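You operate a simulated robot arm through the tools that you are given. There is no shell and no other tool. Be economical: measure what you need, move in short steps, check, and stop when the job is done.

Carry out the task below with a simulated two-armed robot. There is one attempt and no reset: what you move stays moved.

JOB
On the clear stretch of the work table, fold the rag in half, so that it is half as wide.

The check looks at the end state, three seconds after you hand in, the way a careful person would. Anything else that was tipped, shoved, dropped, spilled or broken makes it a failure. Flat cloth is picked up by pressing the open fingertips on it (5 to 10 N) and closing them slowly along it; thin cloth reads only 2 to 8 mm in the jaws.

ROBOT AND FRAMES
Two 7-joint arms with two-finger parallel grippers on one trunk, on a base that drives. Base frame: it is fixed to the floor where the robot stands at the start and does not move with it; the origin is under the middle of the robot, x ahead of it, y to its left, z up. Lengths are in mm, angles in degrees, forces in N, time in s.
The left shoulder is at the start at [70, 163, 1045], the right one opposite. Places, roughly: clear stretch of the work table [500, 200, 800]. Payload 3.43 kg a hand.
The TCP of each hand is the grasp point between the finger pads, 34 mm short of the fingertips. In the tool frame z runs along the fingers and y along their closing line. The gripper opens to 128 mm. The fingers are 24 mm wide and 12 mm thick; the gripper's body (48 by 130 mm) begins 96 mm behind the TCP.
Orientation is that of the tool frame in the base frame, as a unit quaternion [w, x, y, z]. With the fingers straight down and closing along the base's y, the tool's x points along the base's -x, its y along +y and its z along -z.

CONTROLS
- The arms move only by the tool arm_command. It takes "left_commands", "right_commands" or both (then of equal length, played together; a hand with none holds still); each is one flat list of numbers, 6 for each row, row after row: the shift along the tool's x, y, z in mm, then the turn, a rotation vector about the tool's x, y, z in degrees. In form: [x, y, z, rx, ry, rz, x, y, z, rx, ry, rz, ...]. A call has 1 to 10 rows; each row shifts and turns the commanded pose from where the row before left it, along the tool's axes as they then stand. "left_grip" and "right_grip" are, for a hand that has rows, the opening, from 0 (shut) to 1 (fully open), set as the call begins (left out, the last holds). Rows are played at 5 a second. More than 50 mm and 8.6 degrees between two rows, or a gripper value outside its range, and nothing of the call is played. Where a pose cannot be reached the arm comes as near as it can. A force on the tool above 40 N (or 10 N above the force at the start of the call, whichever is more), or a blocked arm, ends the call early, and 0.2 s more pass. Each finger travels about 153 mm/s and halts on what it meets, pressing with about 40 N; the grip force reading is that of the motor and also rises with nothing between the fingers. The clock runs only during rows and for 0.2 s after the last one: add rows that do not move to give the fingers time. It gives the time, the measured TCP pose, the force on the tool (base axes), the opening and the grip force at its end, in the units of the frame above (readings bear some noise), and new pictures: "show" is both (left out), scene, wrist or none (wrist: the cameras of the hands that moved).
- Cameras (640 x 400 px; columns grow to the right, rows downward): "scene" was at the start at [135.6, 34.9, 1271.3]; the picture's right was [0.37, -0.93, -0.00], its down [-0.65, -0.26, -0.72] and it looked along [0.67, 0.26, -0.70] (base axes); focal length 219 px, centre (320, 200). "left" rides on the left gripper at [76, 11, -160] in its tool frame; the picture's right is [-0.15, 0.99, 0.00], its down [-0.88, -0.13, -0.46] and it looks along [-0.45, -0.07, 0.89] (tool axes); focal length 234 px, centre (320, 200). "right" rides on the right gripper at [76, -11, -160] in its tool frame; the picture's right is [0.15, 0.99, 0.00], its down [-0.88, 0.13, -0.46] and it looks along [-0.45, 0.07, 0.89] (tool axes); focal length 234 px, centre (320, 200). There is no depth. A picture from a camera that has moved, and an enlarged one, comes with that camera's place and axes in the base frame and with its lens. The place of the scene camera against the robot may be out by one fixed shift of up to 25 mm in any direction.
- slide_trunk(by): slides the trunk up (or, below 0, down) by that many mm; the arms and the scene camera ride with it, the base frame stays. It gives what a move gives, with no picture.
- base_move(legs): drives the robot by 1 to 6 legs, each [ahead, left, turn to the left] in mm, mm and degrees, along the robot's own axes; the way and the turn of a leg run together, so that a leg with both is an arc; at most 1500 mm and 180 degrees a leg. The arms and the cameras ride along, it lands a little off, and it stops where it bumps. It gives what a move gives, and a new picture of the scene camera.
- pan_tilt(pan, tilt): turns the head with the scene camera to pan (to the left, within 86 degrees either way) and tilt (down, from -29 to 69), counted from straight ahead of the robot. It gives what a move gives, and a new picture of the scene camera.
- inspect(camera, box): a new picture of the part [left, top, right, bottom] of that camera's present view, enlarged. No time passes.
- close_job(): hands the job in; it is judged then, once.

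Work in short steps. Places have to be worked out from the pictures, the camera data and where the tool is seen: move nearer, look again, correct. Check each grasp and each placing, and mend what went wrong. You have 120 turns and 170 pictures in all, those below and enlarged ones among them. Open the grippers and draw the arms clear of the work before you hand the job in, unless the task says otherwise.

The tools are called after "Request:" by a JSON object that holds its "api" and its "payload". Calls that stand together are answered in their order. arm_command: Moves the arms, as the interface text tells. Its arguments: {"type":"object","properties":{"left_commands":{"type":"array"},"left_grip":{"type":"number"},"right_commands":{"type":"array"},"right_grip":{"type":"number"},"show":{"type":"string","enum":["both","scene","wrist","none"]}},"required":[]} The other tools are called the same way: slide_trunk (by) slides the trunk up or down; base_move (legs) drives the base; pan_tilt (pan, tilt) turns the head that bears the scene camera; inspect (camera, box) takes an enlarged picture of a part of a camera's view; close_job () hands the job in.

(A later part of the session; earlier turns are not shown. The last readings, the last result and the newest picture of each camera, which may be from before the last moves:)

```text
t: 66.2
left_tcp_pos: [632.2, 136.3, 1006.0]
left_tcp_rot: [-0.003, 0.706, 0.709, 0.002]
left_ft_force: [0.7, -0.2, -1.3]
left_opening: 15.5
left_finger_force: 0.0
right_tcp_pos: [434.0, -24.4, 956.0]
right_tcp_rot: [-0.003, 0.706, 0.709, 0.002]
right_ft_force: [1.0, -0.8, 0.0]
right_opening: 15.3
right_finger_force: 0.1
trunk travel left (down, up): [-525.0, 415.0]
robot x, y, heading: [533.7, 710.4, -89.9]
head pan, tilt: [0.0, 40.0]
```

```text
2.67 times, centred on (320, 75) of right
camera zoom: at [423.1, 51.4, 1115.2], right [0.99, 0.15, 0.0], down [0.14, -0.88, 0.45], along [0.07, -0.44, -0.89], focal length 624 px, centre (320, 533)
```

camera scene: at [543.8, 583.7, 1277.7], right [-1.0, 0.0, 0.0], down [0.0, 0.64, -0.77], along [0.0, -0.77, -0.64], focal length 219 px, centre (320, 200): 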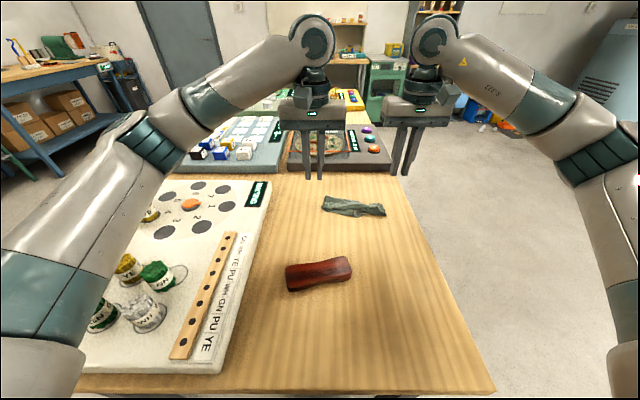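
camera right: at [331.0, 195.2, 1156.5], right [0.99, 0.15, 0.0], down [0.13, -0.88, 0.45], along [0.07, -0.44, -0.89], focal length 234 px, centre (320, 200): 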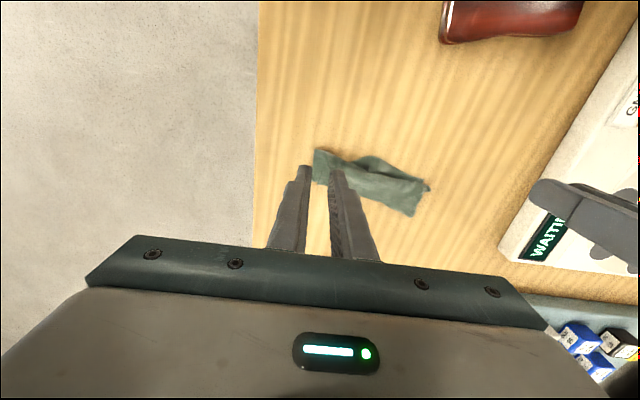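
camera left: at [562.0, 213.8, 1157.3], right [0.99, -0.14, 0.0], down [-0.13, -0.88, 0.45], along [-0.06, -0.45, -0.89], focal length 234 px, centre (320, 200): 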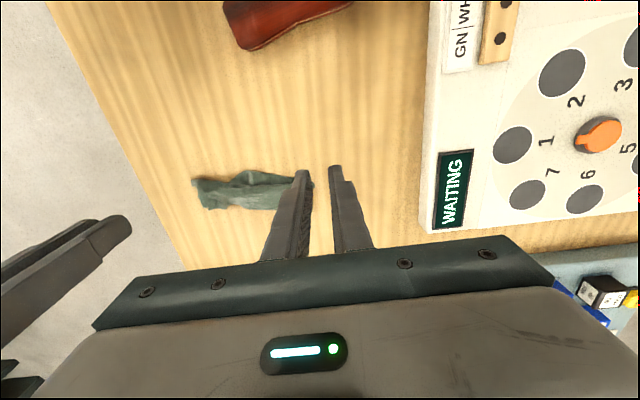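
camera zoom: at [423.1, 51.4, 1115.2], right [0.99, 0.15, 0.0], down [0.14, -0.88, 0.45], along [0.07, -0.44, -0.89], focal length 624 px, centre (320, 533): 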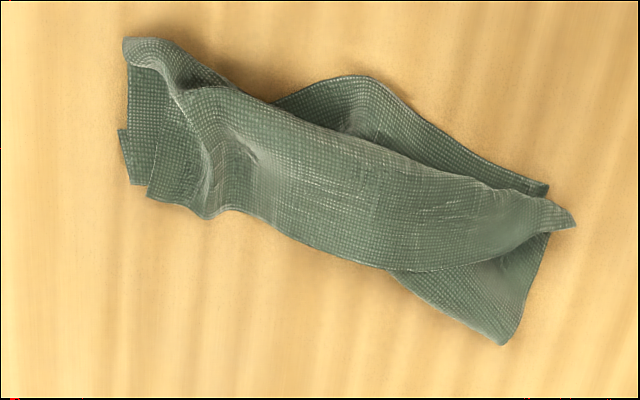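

The top layer's far edge has rolled back onto itself as a flap (its edge lies at y≈40–50, corner B sticks out at [534,67]); it needs rolling over toward me. I clear the right hand, and bring the left over the flap's edge at about [505,50].

Request:
{"api": "arm_command", "payload": {"right_commands": [10, -35, -15, 0, 0, 0, 10, -40, -15, 0, 0, 0, 10, -40, -10, 0, 0, 0, 10, -40, 0, 0, 0, 0], "show": "none"}}

Request:
{"api": "arm_command", "payload": {"left_commands": [-22, -32, 28, 0, 0, 0, -22, -32, 28, 0, 0, 0, -22, -32, 28, 0, 0, 0, -21, -31, 28, 0, 0, 0, 0, 0, 25, 0, 0, 0, 0, 0, 10, 0, 0, 0, 0, 0, 0, 0, 0, 0], "left_grip": 0.16, "show": "wrist"}}

```text
t: 67.2
left_tcp_pos: [629.7, 137.2, 1005.8]
left_tcp_rot: [-0.002, 0.706, 0.709, 0.003]
left_ft_force: [-0.1, -0.7, -0.2]
left_opening: 15.5
left_finger_force: 0.2
right_tcp_pos: [275.1, 15.7, 996.9]
right_tcp_rot: [-0.002, 0.705, 0.709, 0.004]
right_ft_force: [-0.1, -0.6, -0.1]
right_opening: 15.5
right_finger_force: 0.0
trunk travel left (down, up): [-525.0, 415.0]
robot x, y, heading: [532.4, 709.0, -89.9]
head pan, tilt: [0.0, 40.0]
```

```text
t: 68.8
left_tcp_pos: [503.5, 50.6, 859.2]
left_tcp_rot: [-0.003, 0.705, 0.709, 0.004]
left_ft_force: [-0.3, -0.8, 1.2]
left_opening: 20.7
left_finger_force: 0.2
right_tcp_pos: [276.9, 16.3, 995.7]
right_tcp_rot: [-0.003, 0.705, 0.709, 0.003]
right_ft_force: [0.4, -0.8, 0.1]
right_opening: 15.4
right_finger_force: 0.1
trunk travel left (down, up): [-525.0, 415.0]
robot x, y, heading: [534.3, 710.9, -89.9]
head pan, tilt: [0.0, 40.0]
camera left: at [514.8, 124.2, 1018.2], right [0.99, -0.14, 0.0], down [-0.13, -0.88, 0.45], along [-0.06, -0.44, -0.89], focal length 234 px, centre (320, 200)
```

left: 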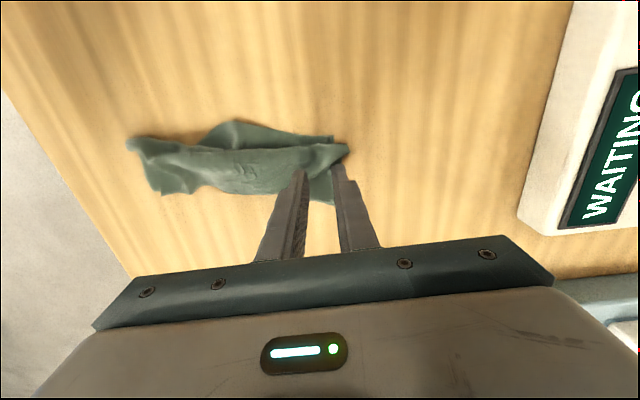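

Request:
{"api": "arm_command", "payload": {"left_commands": [0, 0, 8, 0, 0, 0, 0, 0, 8, 0, 0, 0, 0, 0, 3, 0, 0, 0, 0, 0, 2, 0, 0, 0, 0, 0, 0, 0, 0, 0], "show": "wrist"}}

Request:
{"api": "inspect", "payload": {"camera": "left", "box": [260, 110, 420, 210]}}

```text
t: 70.0
left_tcp_pos: [503.6, 50.2, 837.1]
left_tcp_rot: [-0.003, 0.706, 0.709, 0.002]
left_ft_force: [-0.6, -0.2, 0.9]
left_opening: 20.6
left_finger_force: 0.3
right_tcp_pos: [277.7, 16.9, 997.1]
right_tcp_rot: [-0.003, 0.706, 0.708, 0.003]
right_ft_force: [0.8, 0.8, -0.1]
right_opening: 15.4
right_finger_force: 0.0
trunk travel left (down, up): [-525.0, 415.0]
robot x, y, heading: [528.9, 711.2, -89.8]
head pan, tilt: [0.0, 40.0]
camera left: at [514.3, 124.7, 997.6], right [0.99, -0.14, 0.0], down [-0.13, -0.88, 0.45], along [-0.06, -0.44, -0.89], focal length 234 px, centre (320, 200)
```

left: 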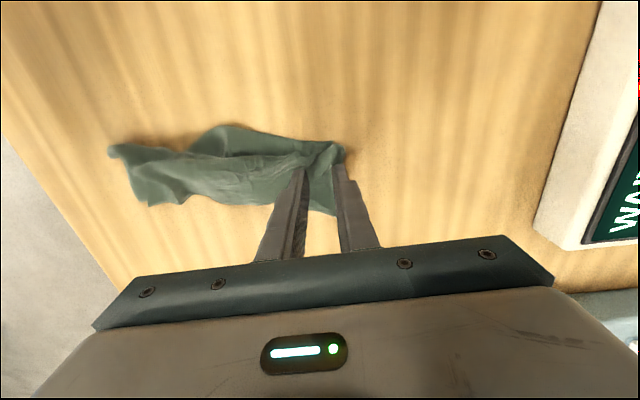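

```text
4.00 times, centred on (340, 160) of left
camera zoom: at [514.3, 124.7, 997.6], right [0.99, -0.14, 0.0], down [-0.13, -0.88, 0.45], along [-0.06, -0.44, -0.89], focal length 937 px, centre (240, 360)
```

zoom: 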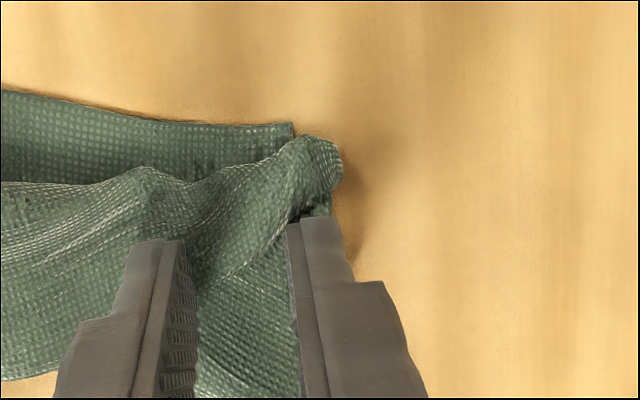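

The flap edge runs diagonally between the fingers. I move 6 mm toward me so both fingers press the flap lightly.

Request:
{"api": "arm_command", "payload": {"left_commands": [0, 0, -6, 0, 0, 0, 6, -3, 0, 0, 0, 0, 0, 0, 6, 0, 0, 0, 0, 0, 1.5, 0, 0, 0, 0, 0, 0, 0, 0, 0], "left_grip": 0.16, "show": "none"}}

Request:
{"api": "inspect", "payload": {"camera": "left", "box": [260, 110, 420, 210]}}

```text
t: 71.2
left_tcp_pos: [501.5, 57.1, 837.9]
left_tcp_rot: [-0.002, 0.705, 0.709, 0.002]
left_ft_force: [0.9, 0.4, 5.3]
left_opening: 20.5
left_finger_force: 0.0
right_tcp_pos: [276.1, 17.1, 997.1]
right_tcp_rot: [-0.003, 0.706, 0.708, 0.003]
right_ft_force: [0.4, 0.8, -0.1]
right_opening: 15.3
right_finger_force: 0.0
trunk travel left (down, up): [-525.0, 415.0]
robot x, y, heading: [534.8, 711.8, -89.9]
head pan, tilt: [0.0, 40.0]
```

```text
4.00 times, centred on (340, 160) of left
camera zoom: at [511.6, 131.0, 996.9], right [0.99, -0.14, 0.0], down [-0.13, -0.88, 0.45], along [-0.06, -0.45, -0.89], focal length 937 px, centre (240, 360)
```

zoom: 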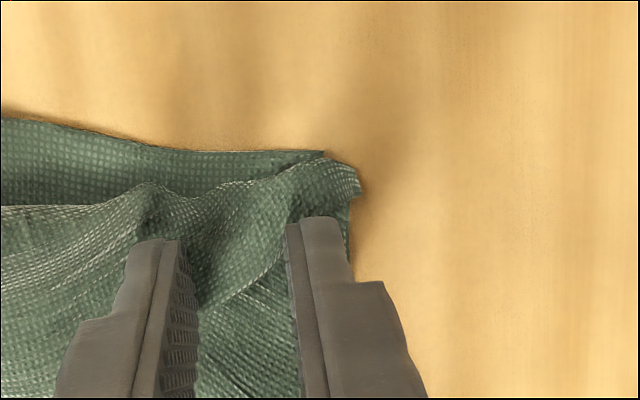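

5 N of contact. Closing slowly in steps.

Request:
{"api": "arm_command", "payload": {"left_commands": [0, 0, 0, 0, 0, 0, 0, 0, 0, 0, 0, 0], "left_grip": 0.12, "show": "none"}}

Request:
{"api": "arm_command", "payload": {"left_commands": [0, 0, -0.3, 0, 0, 0, 0, 0, 0, 0, 0, 0], "left_grip": 0.08, "show": "none"}}

Request:
{"api": "arm_command", "payload": {"left_commands": [0, 0, -0.3, 0, 0, 0, 0, 0, 0, 0, 0, 0], "left_grip": 0.04, "show": "none"}}

Request:
{"api": "arm_command", "payload": {"left_commands": [0, 0, 0, 0, 0, 0, 0, 0, 0, 0, 0, 0, 0, 0, -10, 0, 0, 0, 0, 0, -10, 0, 0, 0], "left_grip": 0, "show": "wrist"}}

```text
t: 71.8
left_tcp_pos: [499.8, 56.5, 837.9]
left_tcp_rot: [-0.002, 0.705, 0.71, 0.003]
left_ft_force: [0.3, -0.3, 7.3]
left_opening: 14.6
left_finger_force: 0.1
right_tcp_pos: [277.0, 16.0, 997.6]
right_tcp_rot: [-0.003, 0.706, 0.709, 0.002]
right_ft_force: [0.0, -0.3, 0.1]
right_opening: 15.6
right_finger_force: 0.0
trunk travel left (down, up): [-525.0, 415.0]
robot x, y, heading: [534.2, 708.5, -89.6]
head pan, tilt: [0.0, 40.0]
```

```text
t: 72.4
left_tcp_pos: [499.9, 57.0, 837.2]
left_tcp_rot: [-0.003, 0.706, 0.708, 0.002]
left_ft_force: [-0.1, -1.1, 5.6]
left_opening: 9.5
left_finger_force: 0.0
right_tcp_pos: [276.8, 16.1, 996.8]
right_tcp_rot: [-0.004, 0.706, 0.708, 0.004]
right_ft_force: [0.4, -0.1, 0.2]
right_opening: 15.0
right_finger_force: 0.0
trunk travel left (down, up): [-525.0, 415.0]
robot x, y, heading: [534.5, 710.5, -89.8]
head pan, tilt: [0.0, 40.0]
```

```text
t: 73.0
left_tcp_pos: [500.6, 56.8, 836.4]
left_tcp_rot: [-0.003, 0.705, 0.709, 0.003]
left_ft_force: [1.8, -0.4, 5.7]
left_opening: 4.9
left_finger_force: 0.1
right_tcp_pos: [277.3, 16.4, 998.0]
right_tcp_rot: [-0.002, 0.706, 0.709, 0.003]
right_ft_force: [-0.6, 0.3, -0.1]
right_opening: 15.1
right_finger_force: 0.0
trunk travel left (down, up): [-525.0, 415.0]
robot x, y, heading: [535.5, 710.8, -89.8]
head pan, tilt: [0.0, 40.0]
```

```text
t: 74.0
left_tcp_pos: [500.8, 55.6, 856.5]
left_tcp_rot: [-0.003, 0.706, 0.708, 0.003]
left_ft_force: [-0.3, -0.6, -0.3]
left_opening: 0.9
left_finger_force: 36.1
right_tcp_pos: [276.7, 15.6, 996.7]
right_tcp_rot: [-0.002, 0.705, 0.709, 0.003]
right_ft_force: [-0.7, 0.4, 0.3]
right_opening: 15.6
right_finger_force: 0.0
trunk travel left (down, up): [-525.0, 415.0]
robot x, y, heading: [534.2, 713.2, -89.7]
head pan, tilt: [0.0, 40.0]
camera left: at [511.2, 130.9, 1016.2], right [0.99, -0.14, 0.0], down [-0.13, -0.88, 0.45], along [-0.06, -0.44, -0.89], focal length 234 px, centre (320, 200)
```

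left: 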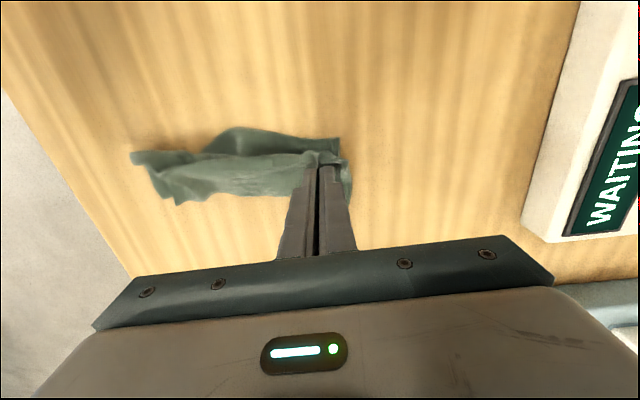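

Left holds just the flap (0.9 mm). With the right hand away there is room, so I roll it toward me: move +y while tilting 48°.

Request:
{"api": "arm_command", "payload": {"left_commands": [8.4, 1, 0, 0, -8, 0, 8.6, 1, 0, 0, -8, 0, 8.6, 1, -0.4, 0, -8, 0, 8.5, 1, -1.6, 0, -8, 0, 8.2, 1, -2.7, 0, -8, 0, 7.7, 1, -3.9, 0, -8, 0, 0, 0, 0, 0, 0, 0], "show": "both"}}

```text
t: 75.6
left_tcp_pos: [496.3, 101.1, 892.5]
left_tcp_rot: [0.312, 0.637, 0.635, -0.307]
left_ft_force: [-0.3, 0.1, -0.6]
left_opening: 1.2
left_finger_force: 36.0
right_tcp_pos: [264.7, 23.4, 1003.1]
right_tcp_rot: [0.005, 0.707, 0.707, 0.004]
right_ft_force: [-0.5, 0.6, 0.0]
right_opening: 15.3
right_finger_force: 0.1
trunk travel left (down, up): [-525.0, 415.0]
robot x, y, heading: [534.1, 711.5, -89.9]
head pan, tilt: [0.0, 40.0]
camera scene: at [529.3, 589.6, 1282.3], right [-1.0, 0.0, -0.01], down [0.01, 0.64, -0.77], along [0.01, -0.77, -0.64], focal length 219 px, centre (320, 200)
camera left: at [504.8, 273.1, 931.2], right [0.99, -0.09, 0.12], down [-0.14, -0.19, 0.97], along [-0.06, -0.98, -0.2], focal length 234 px, centre (320, 200)
```

scene: 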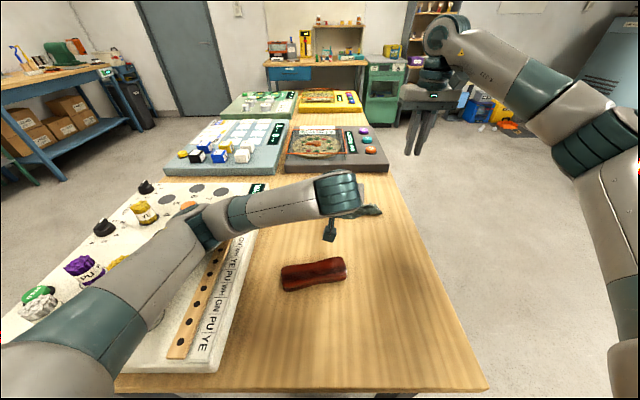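
left: 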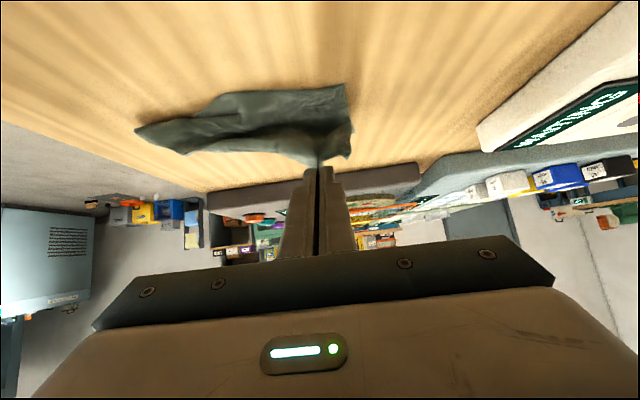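

The hand ended higher than commanded and the whole robot leans a little: the left arm must be touching something when tilted. I undo the tilt at once, keeping the hold.

Request:
{"api": "arm_command", "payload": {"left_commands": [0, 0, 0, 0, 8, 0, 0, 0, 0, 0, 8, 0, -2, 0, 0, 0, 8, 0, -3, 0, 0, 0, 8, 0, -4, 0, 0, 0, 8, 0, -4, 0, 0, 0, 8, 0, 0, 0, 0, 0, 0, 0], "show": "both"}}

```text
t: 77.2
left_tcp_pos: [506.2, 95.4, 851.5]
left_tcp_rot: [-0.003, 0.705, 0.709, 0.003]
left_ft_force: [-0.6, 0.6, 0.1]
left_opening: 1.2
left_finger_force: 35.6
right_tcp_pos: [276.8, 16.8, 997.4]
right_tcp_rot: [-0.003, 0.705, 0.709, 0.002]
right_ft_force: [0.3, 1.1, -0.8]
right_opening: 15.5
right_finger_force: 0.1
trunk travel left (down, up): [-525.0, 415.0]
robot x, y, heading: [532.8, 713.0, -89.7]
head pan, tilt: [0.0, 40.0]
camera scene: at [543.6, 581.1, 1277.5], right [-1.0, 0.0, 0.0], down [0.0, 0.64, -0.77], along [0.0, -0.77, -0.64], focal length 219 px, centre (320, 200)
camera left: at [517.2, 168.7, 1011.7], right [0.99, -0.14, 0.0], down [-0.13, -0.89, 0.45], along [-0.06, -0.44, -0.89], focal length 234 px, centre (320, 200)
```

scene: 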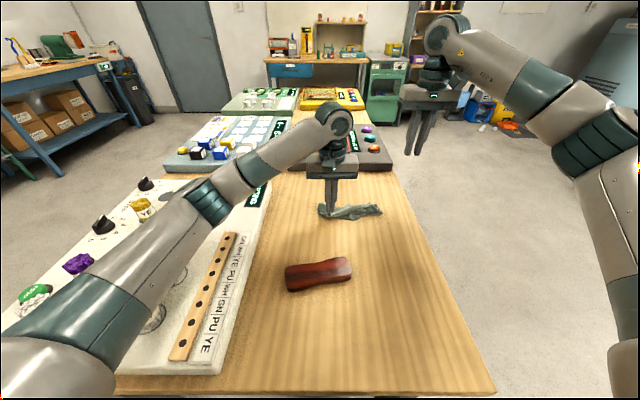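
left: 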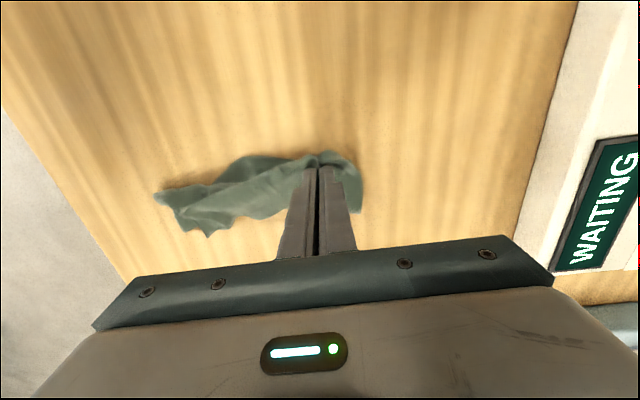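

Back free and still holding. I lower and release here, then rise and check both the rag and the bottles on the board.

Request:
{"api": "arm_command", "payload": {"left_commands": [0, 0, 5, 0, 0, 0, 0, 0, 5, 0, 0, 0, 0, 0, 2, 0, 0, 0, 0, 0, 0, 0, 0, 0], "show": "none"}}

Request:
{"api": "arm_command", "payload": {"left_commands": [0, 0, 0, 0, 0, 0, 0, 0, 0, 0, 0, 0, 0, 0, -10, 0, 0, 0, 0, 0, -30, 0, 0, 0, 0, 0, -45, 0, 0, 0, 0, 0, -45, 0, 0, 0, -45, 0, 0, 0, 0, 0, -45, 0, 0, 0, 0, 0, -30, 0, 0, 0, 0, 0], "left_grip": 0.12, "show": "both"}}

```text
t: 78.2
left_tcp_pos: [505.6, 94.6, 839.3]
left_tcp_rot: [-0.003, 0.705, 0.709, 0.003]
left_ft_force: [0.1, -0.9, 0.4]
left_opening: 1.2
left_finger_force: 36.3
right_tcp_pos: [276.9, 15.5, 997.0]
right_tcp_rot: [-0.003, 0.706, 0.708, 0.003]
right_ft_force: [0.5, 0.0, 0.4]
right_opening: 15.4
right_finger_force: 0.1
trunk travel left (down, up): [-525.0, 415.0]
robot x, y, heading: [534.3, 712.4, -89.9]
head pan, tilt: [0.0, 40.0]
```

```text
t: 80.2
left_tcp_pos: [505.3, -26.4, 969.1]
left_tcp_rot: [-0.004, 0.706, 0.708, 0.004]
left_ft_force: [1.0, -0.1, 0.2]
left_opening: 15.3
left_finger_force: 0.2
right_tcp_pos: [276.3, 16.1, 995.5]
right_tcp_rot: [-0.003, 0.706, 0.709, 0.003]
right_ft_force: [0.3, 0.1, -0.6]
right_opening: 15.4
right_finger_force: 0.1
trunk travel left (down, up): [-525.0, 415.0]
robot x, y, heading: [533.7, 710.2, -89.7]
head pan, tilt: [0.0, 40.0]
camera scene: at [542.8, 580.8, 1277.5], right [-1.0, 0.0, 0.0], down [0.0, 0.64, -0.77], along [0.0, -0.77, -0.64], focal length 219 px, centre (320, 200)
camera left: at [516.7, 47.3, 1128.0], right [0.99, -0.14, 0.0], down [-0.13, -0.88, 0.45], along [-0.06, -0.44, -0.89], focal length 234 px, centre (320, 200)
```

scene: 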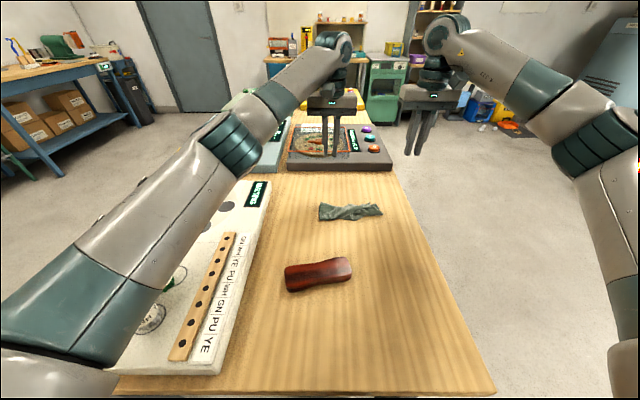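
left: 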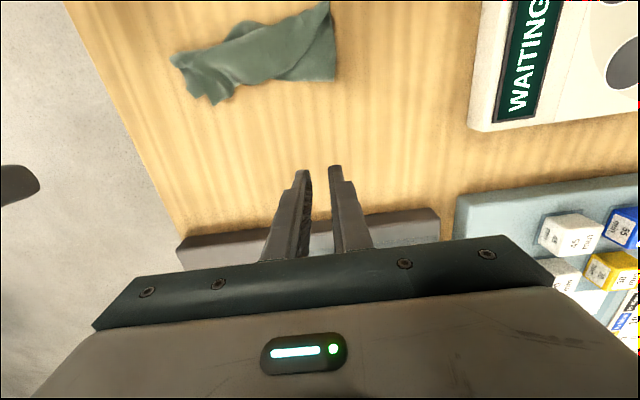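

Request:
{"api": "inspect", "payload": {"camera": "left", "box": [150, 0, 360, 131]}}

Request:
{"api": "slide_trunk", "payload": {"by": 120}}

Request:
{"api": "pan_tilt", "payload": {"pan": 20, "tilt": 50}}

```text
3.05 times, centred on (255, 66) of left
camera zoom: at [516.7, 47.3, 1128.0], right [0.99, -0.14, 0.0], down [-0.13, -0.88, 0.45], along [-0.06, -0.44, -0.89], focal length 714 px, centre (518, 610)
```

zoom: 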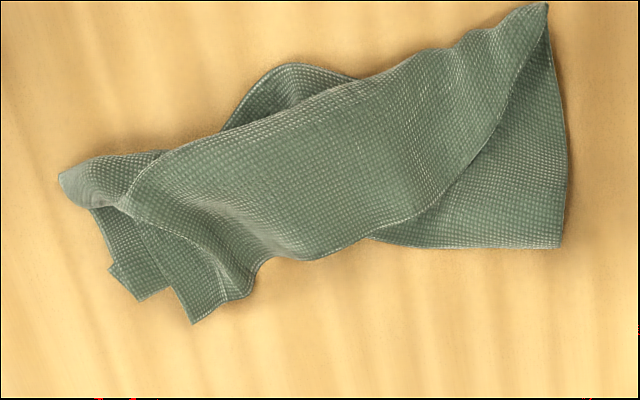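

```text
t: 81.7
left_tcp_pos: [506.4, -26.3, 1088.6]
left_tcp_rot: [-0.003, 0.705, 0.709, 0.003]
left_ft_force: [0.8, 0.0, -0.4]
left_opening: 15.5
left_finger_force: 0.0
right_tcp_pos: [277.0, 16.1, 1116.3]
right_tcp_rot: [-0.003, 0.706, 0.709, 0.002]
right_ft_force: [0.4, 0.8, -0.1]
right_opening: 15.3
right_finger_force: 0.0
trunk travel left (down, up): [-645.0, 295.0]
robot x, y, heading: [533.4, 714.7, -89.8]
head pan, tilt: [0.0, 40.0]
```

```text
t: 82.5
left_tcp_pos: [506.5, -26.4, 1088.7]
left_tcp_rot: [-0.002, 0.705, 0.709, 0.003]
left_ft_force: [-0.2, -0.5, -0.3]
left_opening: 15.5
left_finger_force: 0.1
right_tcp_pos: [277.3, 16.1, 1116.7]
right_tcp_rot: [-0.003, 0.706, 0.708, 0.003]
right_ft_force: [0.4, 0.2, -0.1]
right_opening: 15.4
right_finger_force: 0.0
trunk travel left (down, up): [-645.0, 295.0]
robot x, y, heading: [534.0, 711.0, -89.8]
head pan, tilt: [20.0, 50.0]
camera scene: at [569.7, 593.7, 1383.4], right [-0.94, -0.35, 0.0], down [-0.26, 0.72, -0.64], along [0.22, -0.6, -0.77], focal length 219 px, centre (320, 200)
```

scene: 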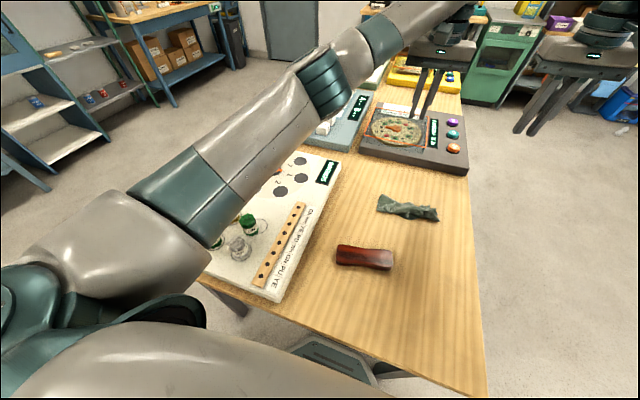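

Useful: corner B is now rolled over near A, while corner C still lies back at about [378,41]; it must be carried to D≈[347,97]. The left hand moves aside and the right comes over C.

Request:
{"api": "arm_command", "payload": {"left_commands": [10, 25, 0, 0, 0, 0, 10, 25, 0, 0, 0, 0, 10, 25, 0, 0, 0, 0, 10, 25, 0, 0, 0, 0, 0, 0, 0, 0, 0, 0, 0, 0, 0, 0, 0, 0, 0, 0, 0, 0, 0, 0], "right_commands": [5, 18, 41, 0, 0, 0, 5, 18, 41, 0, 0, 0, 5, 18, 41, 0, 0, 0, 5, 18, 41, 0, 0, 0, 5, 18, 41, 0, 0, 0, 5, 18, 41, 0, 0, 0, 0, 0, 0, 0, 0, 0], "right_grip": 0.14, "show": "wrist"}}

Request:
{"api": "inspect", "payload": {"camera": "right", "box": [240, 90, 480, 240]}}

```text
t: 84.1
left_tcp_pos: [606.9, 15.3, 1089.6]
left_tcp_rot: [-0.003, 0.705, 0.709, 0.002]
left_ft_force: [0.4, 0.0, 0.4]
left_opening: 15.4
left_finger_force: 0.2
right_tcp_pos: [383.7, 48.2, 872.1]
right_tcp_rot: [-0.002, 0.706, 0.709, 0.003]
right_ft_force: [-0.7, 0.6, 1.4]
right_opening: 17.8
right_finger_force: 0.1
trunk travel left (down, up): [-645.0, 295.0]
robot x, y, heading: [531.8, 710.4, -89.8]
head pan, tilt: [20.0, 50.0]
camera right: at [372.2, 123.5, 1031.0], right [0.99, 0.15, 0.0], down [0.13, -0.88, 0.45], along [0.07, -0.44, -0.89], focal length 234 px, centre (320, 200)
camera left: at [617.5, 88.7, 1249.6], right [0.99, -0.14, 0.0], down [-0.13, -0.88, 0.45], along [-0.06, -0.44, -0.89], focal length 234 px, centre (320, 200)
```

right: 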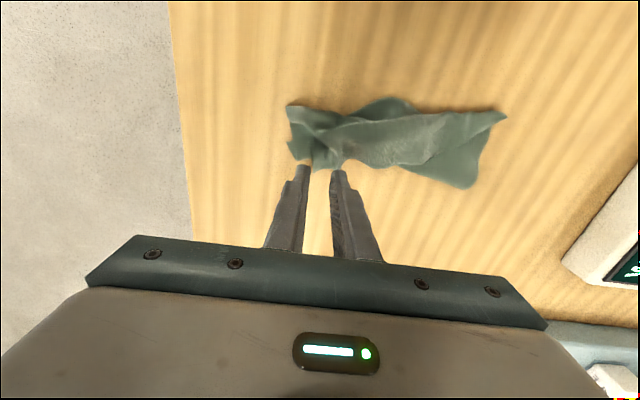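
left: 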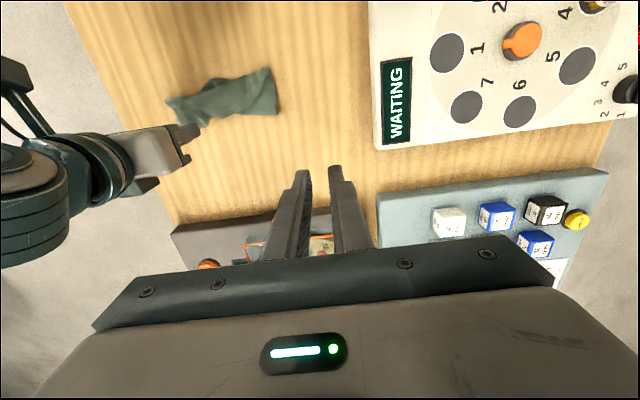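

```text
2.67 times, centred on (360, 165) of right
camera zoom: at [372.2, 123.5, 1031.0], right [0.99, 0.15, 0.0], down [0.13, -0.88, 0.45], along [0.07, -0.44, -0.89], focal length 624 px, centre (213, 293)
```

zoom: 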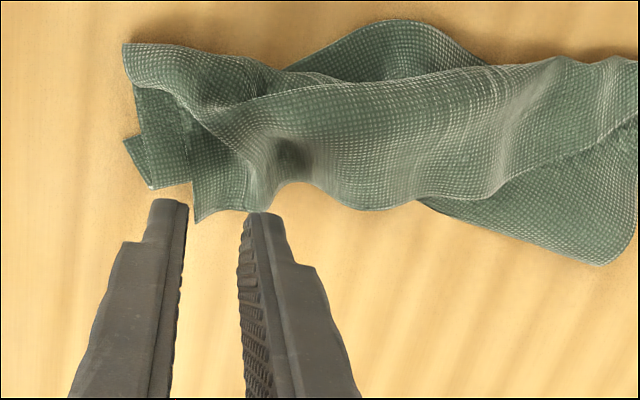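

C sticks out alone beyond the stack. I shift 9 mm in x so both fingers land on it and lower to contact.

Request:
{"api": "arm_command", "payload": {"right_commands": [-2, 9, 10, 0, 0, 0, 0, 0, 10, 0, 0, 0, 0, 0, 10, 0, 0, 0, 0, 0, 5, 0, 0, 0, 0, 0, 1, 0, 0, 0, 0, 0, 0, 0, 0, 0], "right_grip": 0.12, "show": "none"}}

Request:
{"api": "inspect", "payload": {"camera": "right", "box": [260, 120, 420, 220]}}

```text
t: 85.5
left_tcp_pos: [605.6, 14.6, 1090.6]
left_tcp_rot: [-0.002, 0.705, 0.709, 0.003]
left_ft_force: [0.1, 0.8, -0.1]
left_opening: 15.5
left_finger_force: 0.0
right_tcp_pos: [393.6, 47.2, 836.6]
right_tcp_rot: [-0.002, 0.706, 0.708, 0.002]
right_ft_force: [-1.9, -1.1, 6.8]
right_opening: 16.1
right_finger_force: 0.6
trunk travel left (down, up): [-645.0, 295.0]
robot x, y, heading: [531.5, 712.1, -90.1]
head pan, tilt: [20.0, 50.0]
```

```text
4.00 times, centred on (340, 170) of right
camera zoom: at [381.9, 122.2, 994.6], right [0.99, 0.15, 0.0], down [0.13, -0.88, 0.45], along [0.07, -0.44, -0.89], focal length 937 px, centre (240, 320)
```

zoom: 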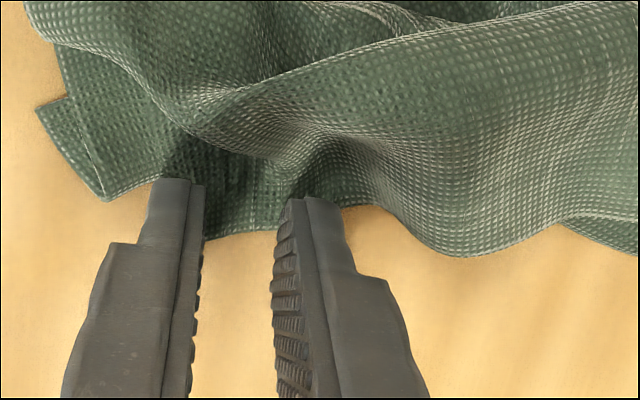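

Both fingers are on C with 7 N, cloth visible between them. Closing slowly.

Request:
{"api": "arm_command", "payload": {"right_commands": [0, 0, 0, 0, 0, 0, 0, 0, 0, 0, 0, 0], "right_grip": 0.085, "show": "none"}}

Request:
{"api": "arm_command", "payload": {"right_commands": [0, 0, -0.3, 0, 0, 0, 0, 0, 0, 0, 0, 0], "right_grip": 0.045, "show": "none"}}

Request:
{"api": "arm_command", "payload": {"right_commands": [0, 0, 0, 0, 0, 0, 0, 0, 0, 0, 0, 0, 0, 0, -10, 0, 0, 0, 0, 0, -10, 0, 0, 0], "right_grip": 0, "show": "none"}}

Request:
{"api": "inspect", "payload": {"camera": "right", "box": [240, 90, 480, 240]}}

```text
t: 86.1
left_tcp_pos: [607.7, 16.4, 1090.6]
left_tcp_rot: [-0.003, 0.705, 0.709, 0.003]
left_ft_force: [1.0, -0.1, -1.0]
left_opening: 15.5
left_finger_force: 0.1
right_tcp_pos: [394.6, 47.2, 834.2]
right_tcp_rot: [-0.003, 0.705, 0.709, 0.003]
right_ft_force: [2.3, -0.5, 9.7]
right_opening: 10.0
right_finger_force: 0.1
trunk travel left (down, up): [-645.0, 295.0]
robot x, y, heading: [535.8, 711.9, -89.5]
head pan, tilt: [20.0, 50.0]
```

```text
t: 86.7
left_tcp_pos: [607.8, 15.6, 1090.0]
left_tcp_rot: [-0.003, 0.705, 0.71, 0.003]
left_ft_force: [-0.5, 0.0, -0.1]
left_opening: 15.3
left_finger_force: 0.1
right_tcp_pos: [394.9, 47.0, 834.6]
right_tcp_rot: [-0.003, 0.705, 0.709, 0.003]
right_ft_force: [1.9, 1.0, 9.2]
right_opening: 4.7
right_finger_force: 0.0
trunk travel left (down, up): [-645.0, 295.0]
robot x, y, heading: [536.3, 712.0, -89.7]
head pan, tilt: [20.0, 50.0]
```

```text
t: 87.7
left_tcp_pos: [607.7, 14.1, 1090.7]
left_tcp_rot: [-0.002, 0.706, 0.708, 0.003]
left_ft_force: [0.2, 0.5, 0.1]
left_opening: 15.5
left_finger_force: 0.0
right_tcp_pos: [394.0, 47.3, 856.0]
right_tcp_rot: [-0.003, 0.705, 0.709, 0.003]
right_ft_force: [-0.4, 0.4, -0.2]
right_opening: 0.1
right_finger_force: 33.4
trunk travel left (down, up): [-645.0, 295.0]
robot x, y, heading: [536.1, 712.8, -89.7]
head pan, tilt: [20.0, 50.0]
```

```text
2.67 times, centred on (360, 165) of right
camera zoom: at [382.9, 122.1, 1013.6], right [0.99, 0.15, 0.0], down [0.13, -0.88, 0.45], along [0.07, -0.44, -0.89], focal length 624 px, centre (213, 293)
```

zoom: 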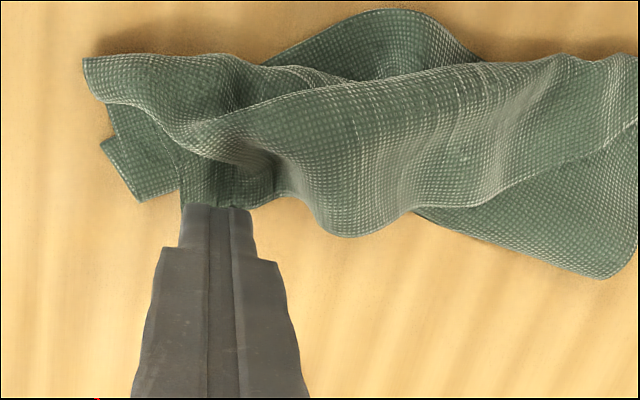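

Missed this time. I retry 5 mm deeper with a wider, lighter press.

Request:
{"api": "arm_command", "payload": {"right_commands": [5, 1, 0, 0, 0, 0, 0, 0, 10, 0, 0, 0, 0, 0, 7, 0, 0, 0, 0, 0, 2, 0, 0, 0, 0, 0, 0, 0, 0, 0], "right_grip": 0.17, "show": "none"}}

Request:
{"api": "inspect", "payload": {"camera": "right", "box": [260, 120, 420, 220]}}

```text
t: 88.9
left_tcp_pos: [606.3, 14.4, 1089.7]
left_tcp_rot: [-0.002, 0.705, 0.709, 0.002]
left_ft_force: [0.7, 0.0, 1.0]
left_opening: 15.6
left_finger_force: 0.1
right_tcp_pos: [394.7, 51.6, 837.7]
right_tcp_rot: [-0.003, 0.706, 0.708, 0.003]
right_ft_force: [-0.5, -0.9, 2.4]
right_opening: 22.1
right_finger_force: 0.2
trunk travel left (down, up): [-645.0, 295.0]
robot x, y, heading: [534.2, 709.8, -89.9]
head pan, tilt: [20.0, 50.0]
```

```text
4.00 times, centred on (340, 170) of right
camera zoom: at [383.6, 126.5, 995.6], right [0.99, 0.15, 0.0], down [0.13, -0.88, 0.45], along [0.07, -0.44, -0.89], focal length 937 px, centre (240, 320)
```

zoom: 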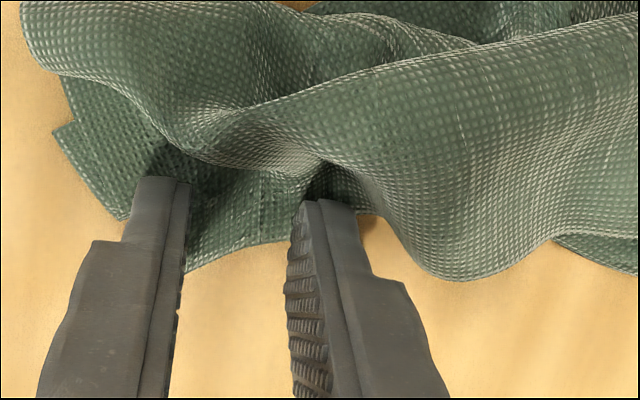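

Cloth spans well between the fingers at 2.4 N; I add 1 mm of press and close slowly.

Request:
{"api": "arm_command", "payload": {"right_commands": [0, 0, 0.8, 0, 0, 0, 0, 0, 0, 0, 0, 0], "right_grip": 0.14, "show": "none"}}

Request:
{"api": "arm_command", "payload": {"right_commands": [0, 0, 0, 0, 0, 0, 0, 0, 0, 0, 0, 0], "right_grip": 0.105, "show": "none"}}

Request:
{"api": "arm_command", "payload": {"right_commands": [0, 0, -0.4, 0, 0, 0, 0, 0, 0, 0, 0, 0], "right_grip": 0.07, "show": "none"}}

Request:
{"api": "arm_command", "payload": {"right_commands": [0, 0, -0.4, 0, 0, 0, 0, 0, 0, 0, 0, 0], "right_grip": 0.035, "show": "none"}}

Request:
{"api": "arm_command", "payload": {"right_commands": [0, 0, 0, 0, 0, 0, 0, 0, 0, 0, 0, 0], "right_grip": 0, "show": "none"}}

```text
t: 89.5
left_tcp_pos: [606.8, 15.1, 1090.2]
left_tcp_rot: [-0.003, 0.705, 0.71, 0.002]
left_ft_force: [0.0, -0.3, -0.5]
left_opening: 15.4
left_finger_force: 0.0
right_tcp_pos: [396.0, 52.4, 837.6]
right_tcp_rot: [-0.003, 0.706, 0.708, 0.003]
right_ft_force: [0.4, -1.8, 6.6]
right_opening: 17.5
right_finger_force: 0.0
trunk travel left (down, up): [-645.0, 295.0]
robot x, y, heading: [533.7, 711.6, -89.7]
head pan, tilt: [20.0, 50.0]
```

```text
t: 90.1
left_tcp_pos: [607.7, 15.6, 1089.9]
left_tcp_rot: [-0.002, 0.706, 0.709, 0.003]
left_ft_force: [-0.5, -0.7, -0.8]
left_opening: 15.7
left_finger_force: 0.1
right_tcp_pos: [396.2, 50.1, 835.1]
right_tcp_rot: [-0.003, 0.706, 0.709, 0.003]
right_ft_force: [1.2, -0.5, 7.0]
right_opening: 12.8
right_finger_force: 0.0
trunk travel left (down, up): [-645.0, 295.0]
robot x, y, heading: [532.4, 712.7, -89.8]
head pan, tilt: [20.0, 50.0]
```

```text
t: 90.7
left_tcp_pos: [607.1, 15.2, 1090.4]
left_tcp_rot: [-0.003, 0.706, 0.708, 0.003]
left_ft_force: [0.0, 0.5, 0.1]
left_opening: 15.8
left_finger_force: 0.0
right_tcp_pos: [395.8, 51.8, 837.0]
right_tcp_rot: [-0.003, 0.705, 0.709, 0.004]
right_ft_force: [0.8, -0.2, 6.2]
right_opening: 8.2
right_finger_force: 0.0
trunk travel left (down, up): [-645.0, 295.0]
robot x, y, heading: [529.8, 710.3, -89.9]
head pan, tilt: [20.0, 50.0]
```

```text
t: 91.3
left_tcp_pos: [607.2, 14.0, 1091.0]
left_tcp_rot: [-0.002, 0.706, 0.709, 0.003]
left_ft_force: [-0.1, 0.2, -0.2]
left_opening: 15.3
left_finger_force: 0.0
right_tcp_pos: [394.4, 51.1, 837.4]
right_tcp_rot: [-0.003, 0.705, 0.709, 0.002]
right_ft_force: [1.1, -0.6, 5.3]
right_opening: 3.3
right_finger_force: 0.1
trunk travel left (down, up): [-645.0, 295.0]
robot x, y, heading: [533.5, 714.1, -89.4]
head pan, tilt: [20.0, 50.0]
```

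```text
t: 91.9
left_tcp_pos: [606.0, 14.9, 1089.4]
left_tcp_rot: [-0.003, 0.705, 0.709, 0.002]
left_ft_force: [0.1, -0.1, 0.4]
left_opening: 15.3
left_finger_force: 0.1
right_tcp_pos: [394.5, 51.9, 837.1]
right_tcp_rot: [-0.003, 0.706, 0.708, 0.003]
right_ft_force: [-1.4, 0.4, 4.4]
right_opening: 0.1
right_finger_force: 33.0
trunk travel left (down, up): [-645.0, 295.0]
robot x, y, heading: [535.3, 708.0, -90.0]
head pan, tilt: [20.0, 50.0]
```

Missed again; the earlier successes had a firmer press first, then backing off while closing. I repeat that way.

Request:
{"api": "arm_command", "payload": {"right_commands": [0, 0, -6, 0, 0, 0, 1, -2, 0, 0, 0, 0, 0, 0, 5, 0, 0, 0, 0, 0, 2.8, 0, 0, 0, 0, 0, 0, 0, 0, 0], "right_grip": 0.17, "show": "none"}}

Request:
{"api": "arm_command", "payload": {"right_commands": [0, 0, 0, 0, 0, 0, 0, 0, 0, 0, 0, 0], "right_grip": 0.11, "show": "none"}}

Request:
{"api": "arm_command", "payload": {"right_commands": [0, 0, -1, 0, 0, 0, 0, 0, -0.4, 0, 0, 0, 0, 0, 0, 0, 0, 0], "right_grip": 0.06, "show": "none"}}

Request:
{"api": "arm_command", "payload": {"right_commands": [0, 0, -0.6, 0, 0, 0, 0, 0, 0, 0, 0, 0, 0, 0, 0, 0, 0, 0], "right_grip": 0, "show": "none"}}

```text
t: 93.1
left_tcp_pos: [607.1, 15.2, 1091.0]
left_tcp_rot: [-0.003, 0.705, 0.709, 0.003]
left_ft_force: [0.2, -0.3, 0.2]
left_opening: 15.4
left_finger_force: 0.0
right_tcp_pos: [392.6, 53.0, 836.0]
right_tcp_rot: [-0.002, 0.706, 0.708, 0.002]
right_ft_force: [-0.1, -0.7, 13.4]
right_opening: 21.8
right_finger_force: 0.5
trunk travel left (down, up): [-645.0, 295.0]
robot x, y, heading: [537.1, 714.2, -89.8]
head pan, tilt: [20.0, 50.0]
```

```text
t: 93.7
left_tcp_pos: [606.6, 15.1, 1090.4]
left_tcp_rot: [-0.003, 0.705, 0.709, 0.002]
left_ft_force: [-0.4, -0.5, 0.2]
left_opening: 15.5
left_finger_force: 0.1
right_tcp_pos: [394.0, 54.0, 836.3]
right_tcp_rot: [-0.002, 0.705, 0.709, 0.002]
right_ft_force: [1.7, -2.5, 17.1]
right_opening: 13.2
right_finger_force: 0.0
trunk travel left (down, up): [-645.0, 295.0]
robot x, y, heading: [534.7, 711.3, -89.7]
head pan, tilt: [20.0, 50.0]
```

```text
t: 94.5
left_tcp_pos: [608.3, 15.0, 1090.3]
left_tcp_rot: [-0.002, 0.705, 0.709, 0.002]
left_ft_force: [-0.3, -0.7, -0.6]
left_opening: 15.4
left_finger_force: 0.0
right_tcp_pos: [392.4, 53.0, 836.8]
right_tcp_rot: [-0.002, 0.706, 0.708, 0.003]
right_ft_force: [0.5, -1.6, 12.0]
right_opening: 7.2
right_finger_force: 0.1
trunk travel left (down, up): [-645.0, 295.0]
robot x, y, heading: [532.4, 710.8, -89.9]
head pan, tilt: [20.0, 50.0]
```

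```text
t: 95.3
left_tcp_pos: [606.8, 14.6, 1089.8]
left_tcp_rot: [-0.003, 0.706, 0.709, 0.003]
left_ft_force: [0.8, 0.3, 0.2]
left_opening: 15.4
left_finger_force: 0.1
right_tcp_pos: [392.2, 53.0, 835.9]
right_tcp_rot: [-0.004, 0.706, 0.708, 0.003]
right_ft_force: [-0.9, 1.0, 5.9]
right_opening: 0.0
right_finger_force: 32.2
trunk travel left (down, up): [-645.0, 295.0]
robot x, y, heading: [534.4, 709.5, -89.9]
head pan, tilt: [20.0, 50.0]
```

Missed again. The flap's middle is arched up around [440,58], an easier grasp: I straddle it with wider jaws.

Request:
{"api": "arm_command", "payload": {"right_commands": [0, 0, -20, 0, 0, 0, 3, 24, -5, 0, 0, 0, 3, 24, 0, 0, 0, 0, 0, 0, 0, 0, 0, 0], "right_grip": 0.35, "show": "none"}}

Request:
{"api": "inspect", "payload": {"camera": "right", "box": [200, 70, 440, 220]}}

```text
t: 96.3
left_tcp_pos: [605.2, 14.1, 1089.7]
left_tcp_rot: [-0.002, 0.705, 0.709, 0.002]
left_ft_force: [0.5, -0.1, 0.3]
left_opening: 15.3
left_finger_force: 0.0
right_tcp_pos: [442.6, 59.0, 859.9]
right_tcp_rot: [-0.003, 0.706, 0.708, 0.003]
right_ft_force: [-0.6, 0.6, 0.2]
right_opening: 44.6
right_finger_force: 0.0
trunk travel left (down, up): [-645.0, 295.0]
robot x, y, heading: [528.2, 708.5, -90.0]
head pan, tilt: [20.0, 50.0]
```

```text
2.67 times, centred on (320, 145) of right
camera zoom: at [429.0, 133.7, 1020.2], right [0.99, 0.15, 0.0], down [0.13, -0.88, 0.45], along [0.07, -0.44, -0.89], focal length 624 px, centre (320, 347)
```

zoom: 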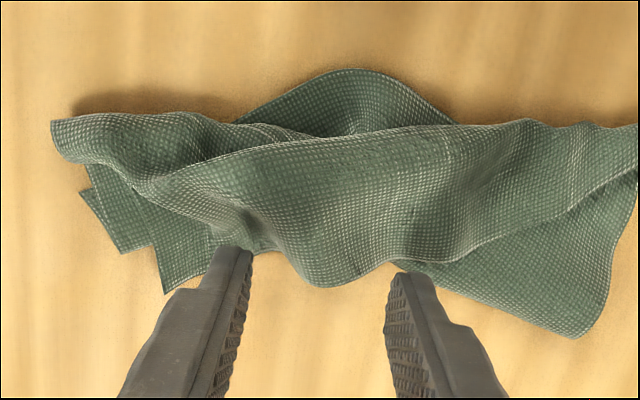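

The arch lies nicely between the fingers. I lower to the table and close around it.

Request:
{"api": "arm_command", "payload": {"right_commands": [1, -1, 10, 0, 0, 0, 1, -1, 8, 0, 0, 0, 0, 0, 5, 0, 0, 0, 0, 0, 0, 0, 0, 0], "show": "none"}}

Request:
{"api": "arm_command", "payload": {"right_commands": [0, 0, 0, 0, 0, 0, 0, 0, 0, 0, 0, 0], "right_grip": 0.2, "show": "none"}}

Request:
{"api": "arm_command", "payload": {"right_commands": [0, 0, 0, 0, 0, 0, 0, 0, 0, 0, 0, 0], "right_grip": 0.1, "show": "none"}}

Request:
{"api": "arm_command", "payload": {"right_commands": [0, 0, 0, 0, 0, 0, 0, 0, 0, 0, 0, 0, 0, 0, 0, 0, 0, 0], "right_grip": 0, "show": "wrist"}}

```text
t: 97.3
left_tcp_pos: [607.4, 13.8, 1088.7]
left_tcp_rot: [-0.002, 0.705, 0.709, 0.002]
left_ft_force: [0.2, 0.0, 0.0]
left_opening: 15.7
left_finger_force: 0.1
right_tcp_pos: [438.9, 60.3, 838.3]
right_tcp_rot: [-0.003, 0.706, 0.708, 0.003]
right_ft_force: [-0.9, -0.2, 0.7]
right_opening: 44.7
right_finger_force: 0.1
trunk travel left (down, up): [-645.0, 295.0]
robot x, y, heading: [532.6, 713.4, -89.7]
head pan, tilt: [20.0, 50.0]
```

```text
t: 97.9
left_tcp_pos: [607.1, 14.3, 1089.5]
left_tcp_rot: [-0.002, 0.705, 0.709, 0.002]
left_ft_force: [-0.7, 0.5, 0.1]
left_opening: 15.5
left_finger_force: 0.1
right_tcp_pos: [438.7, 61.4, 838.4]
right_tcp_rot: [-0.004, 0.706, 0.709, 0.003]
right_ft_force: [0.0, -0.2, 0.0]
right_opening: 25.4
right_finger_force: 0.0
trunk travel left (down, up): [-645.0, 295.0]
robot x, y, heading: [533.2, 713.8, -90.0]
head pan, tilt: [20.0, 50.0]
```

```text
t: 98.5
left_tcp_pos: [606.5, 14.5, 1089.6]
left_tcp_rot: [-0.003, 0.705, 0.709, 0.002]
left_ft_force: [-0.2, -0.2, 0.3]
left_opening: 15.2
left_finger_force: 0.0
right_tcp_pos: [440.5, 59.8, 839.0]
right_tcp_rot: [-0.003, 0.706, 0.709, 0.003]
right_ft_force: [0.6, 0.0, -0.5]
right_opening: 12.9
right_finger_force: 0.0
trunk travel left (down, up): [-645.0, 295.0]
robot x, y, heading: [532.1, 710.7, -89.9]
head pan, tilt: [20.0, 50.0]
```

```text
t: 99.3
left_tcp_pos: [606.3, 13.8, 1089.4]
left_tcp_rot: [-0.002, 0.706, 0.709, 0.003]
left_ft_force: [-1.4, -0.2, 0.0]
left_opening: 15.6
left_finger_force: 0.0
right_tcp_pos: [438.3, 60.9, 839.0]
right_tcp_rot: [-0.003, 0.706, 0.709, 0.003]
right_ft_force: [-0.4, -0.1, 1.1]
right_opening: 2.6
right_finger_force: 36.7
trunk travel left (down, up): [-645.0, 295.0]
robot x, y, heading: [527.7, 713.9, -89.7]
head pan, tilt: [20.0, 50.0]
camera right: at [427.9, 135.6, 997.2], right [0.99, 0.15, 0.0], down [0.13, -0.88, 0.45], along [0.07, -0.44, -0.89], focal length 234 px, centre (320, 200)
```

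right: 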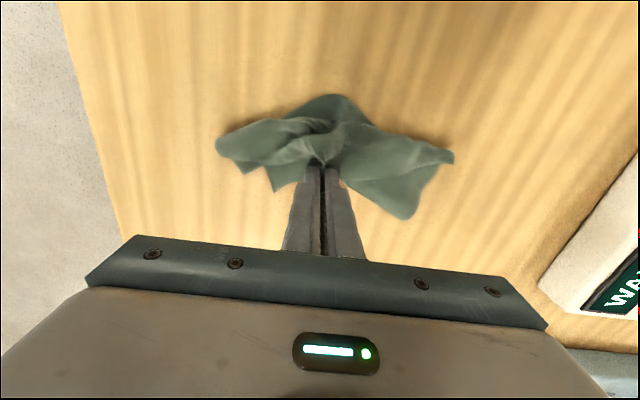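

Held (2.6 mm). I lift it high, carry it toward me over the near edge and come down partway.

Request:
{"api": "arm_command", "payload": {"right_commands": [3, 0, -18, 0, 0, 0, 3, 0, -18, 0, 0, 0, 6, -1, -14, 0, 0, 0, 10, -2, -5, 0, 0, 0, 12, -2, 0, 0, 0, 0, 12, -2, 0, 0, 0, 0, 10, -2, 5, 0, 0, 0, 6, -1, 12, 0, 0, 0, 2, 0, 15, 0, 0, 0, 0, 0, 0, 0, 0, 0], "show": "none"}}

Request:
{"api": "inspect", "payload": {"camera": "right", "box": [200, 70, 480, 245]}}

```text
t: 101.5
left_tcp_pos: [608.0, 12.5, 1089.3]
left_tcp_rot: [-0.002, 0.706, 0.708, 0.002]
left_ft_force: [0.5, 1.0, -0.5]
left_opening: 15.5
left_finger_force: 0.0
right_tcp_pos: [428.0, 124.8, 861.4]
right_tcp_rot: [-0.003, 0.706, 0.708, 0.003]
right_ft_force: [-0.5, -0.6, -0.4]
right_opening: 2.3
right_finger_force: 37.4
trunk travel left (down, up): [-645.0, 295.0]
robot x, y, heading: [534.7, 712.2, -89.8]
head pan, tilt: [20.0, 50.0]
```

```text
2.29 times, centred on (340, 158) of right
camera zoom: at [416.8, 199.8, 1020.7], right [0.99, 0.15, 0.0], down [0.13, -0.88, 0.45], along [0.07, -0.44, -0.89], focal length 535 px, centre (274, 297)
```

zoom: 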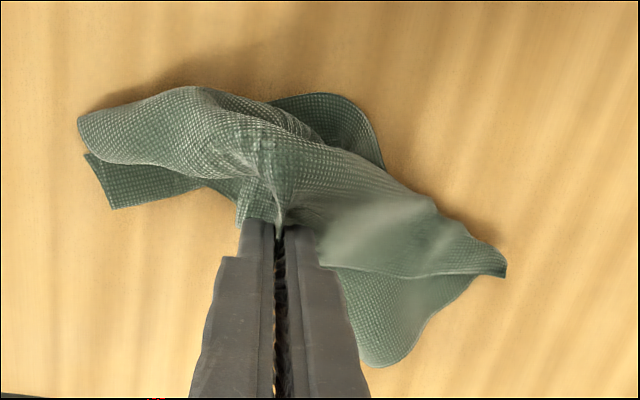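

The whole rag was dragged along instead. I do a clean reset: pull the held edge far back (-y), low, to unfold and straighten the rag.

Request:
{"api": "arm_command", "payload": {"right_commands": [-25, 3, -8, 0, 0, 0, -25, 3, -4, 0, 0, 0, -25, 3, 0, 0, 0, 0, -25, 3, 6, 0, 0, 0, -25, 3, 8, 0, 0, 0, -22, 3, 8, 0, 0, 0, -22, 2, 6, 0, 0, 0, -20, 2, 5, 0, 0, 0, -15, 1, 0, 0, 0, 0, 0, 0, 0, 0, 0, 0], "show": "none"}}

Request:
{"api": "pan_tilt", "payload": {"pan": 8, "tilt": 50}}

Request:
{"api": "inspect", "payload": {"camera": "right", "box": [140, 0, 500, 225]}}

```text
t: 103.7
left_tcp_pos: [604.8, 13.6, 1089.6]
left_tcp_rot: [-0.003, 0.705, 0.709, 0.002]
left_ft_force: [0.1, 1.3, -0.1]
left_opening: 15.2
left_finger_force: 0.1
right_tcp_pos: [452.1, -78.9, 838.8]
right_tcp_rot: [-0.002, 0.705, 0.709, 0.003]
right_ft_force: [-0.1, 0.2, 0.1]
right_opening: 2.4
right_finger_force: 37.0
trunk travel left (down, up): [-645.0, 295.0]
robot x, y, heading: [534.1, 710.1, -89.7]
head pan, tilt: [20.0, 50.0]
```

```text
t: 104.5
left_tcp_pos: [606.7, 13.7, 1090.2]
left_tcp_rot: [-0.003, 0.705, 0.709, 0.002]
left_ft_force: [-0.1, 1.1, 0.7]
left_opening: 15.3
left_finger_force: 0.1
right_tcp_pos: [452.6, -78.4, 839.3]
right_tcp_rot: [-0.003, 0.706, 0.709, 0.004]
right_ft_force: [-0.6, -0.1, -0.3]
right_opening: 2.5
right_finger_force: 37.3
trunk travel left (down, up): [-645.0, 295.0]
robot x, y, heading: [534.5, 713.5, -90.0]
head pan, tilt: [8.0, 50.0]
camera scene: at [554.5, 589.7, 1383.3], right [-0.99, -0.14, 0.0], down [-0.11, 0.76, -0.64], along [0.09, -0.64, -0.77], focal length 219 px, centre (320, 200)
```

scene: 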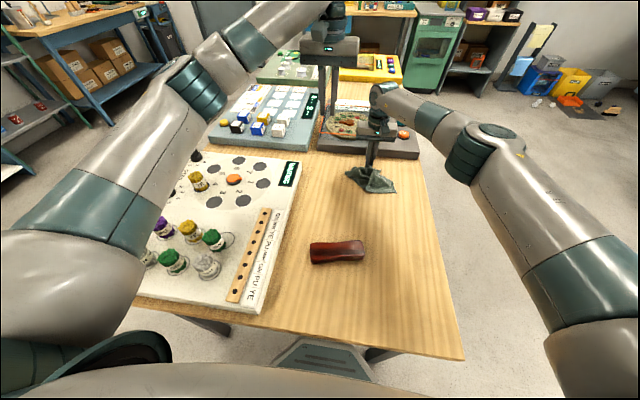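

```text
1.78 times, centred on (320, 112) of right
camera zoom: at [441.4, -3.6, 998.4], right [0.99, 0.15, 0.0], down [0.13, -0.88, 0.45], along [0.07, -0.44, -0.89], focal length 416 px, centre (320, 356)
```

zoom: 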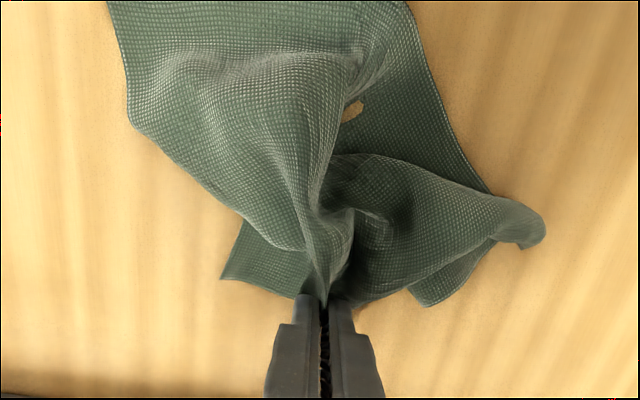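

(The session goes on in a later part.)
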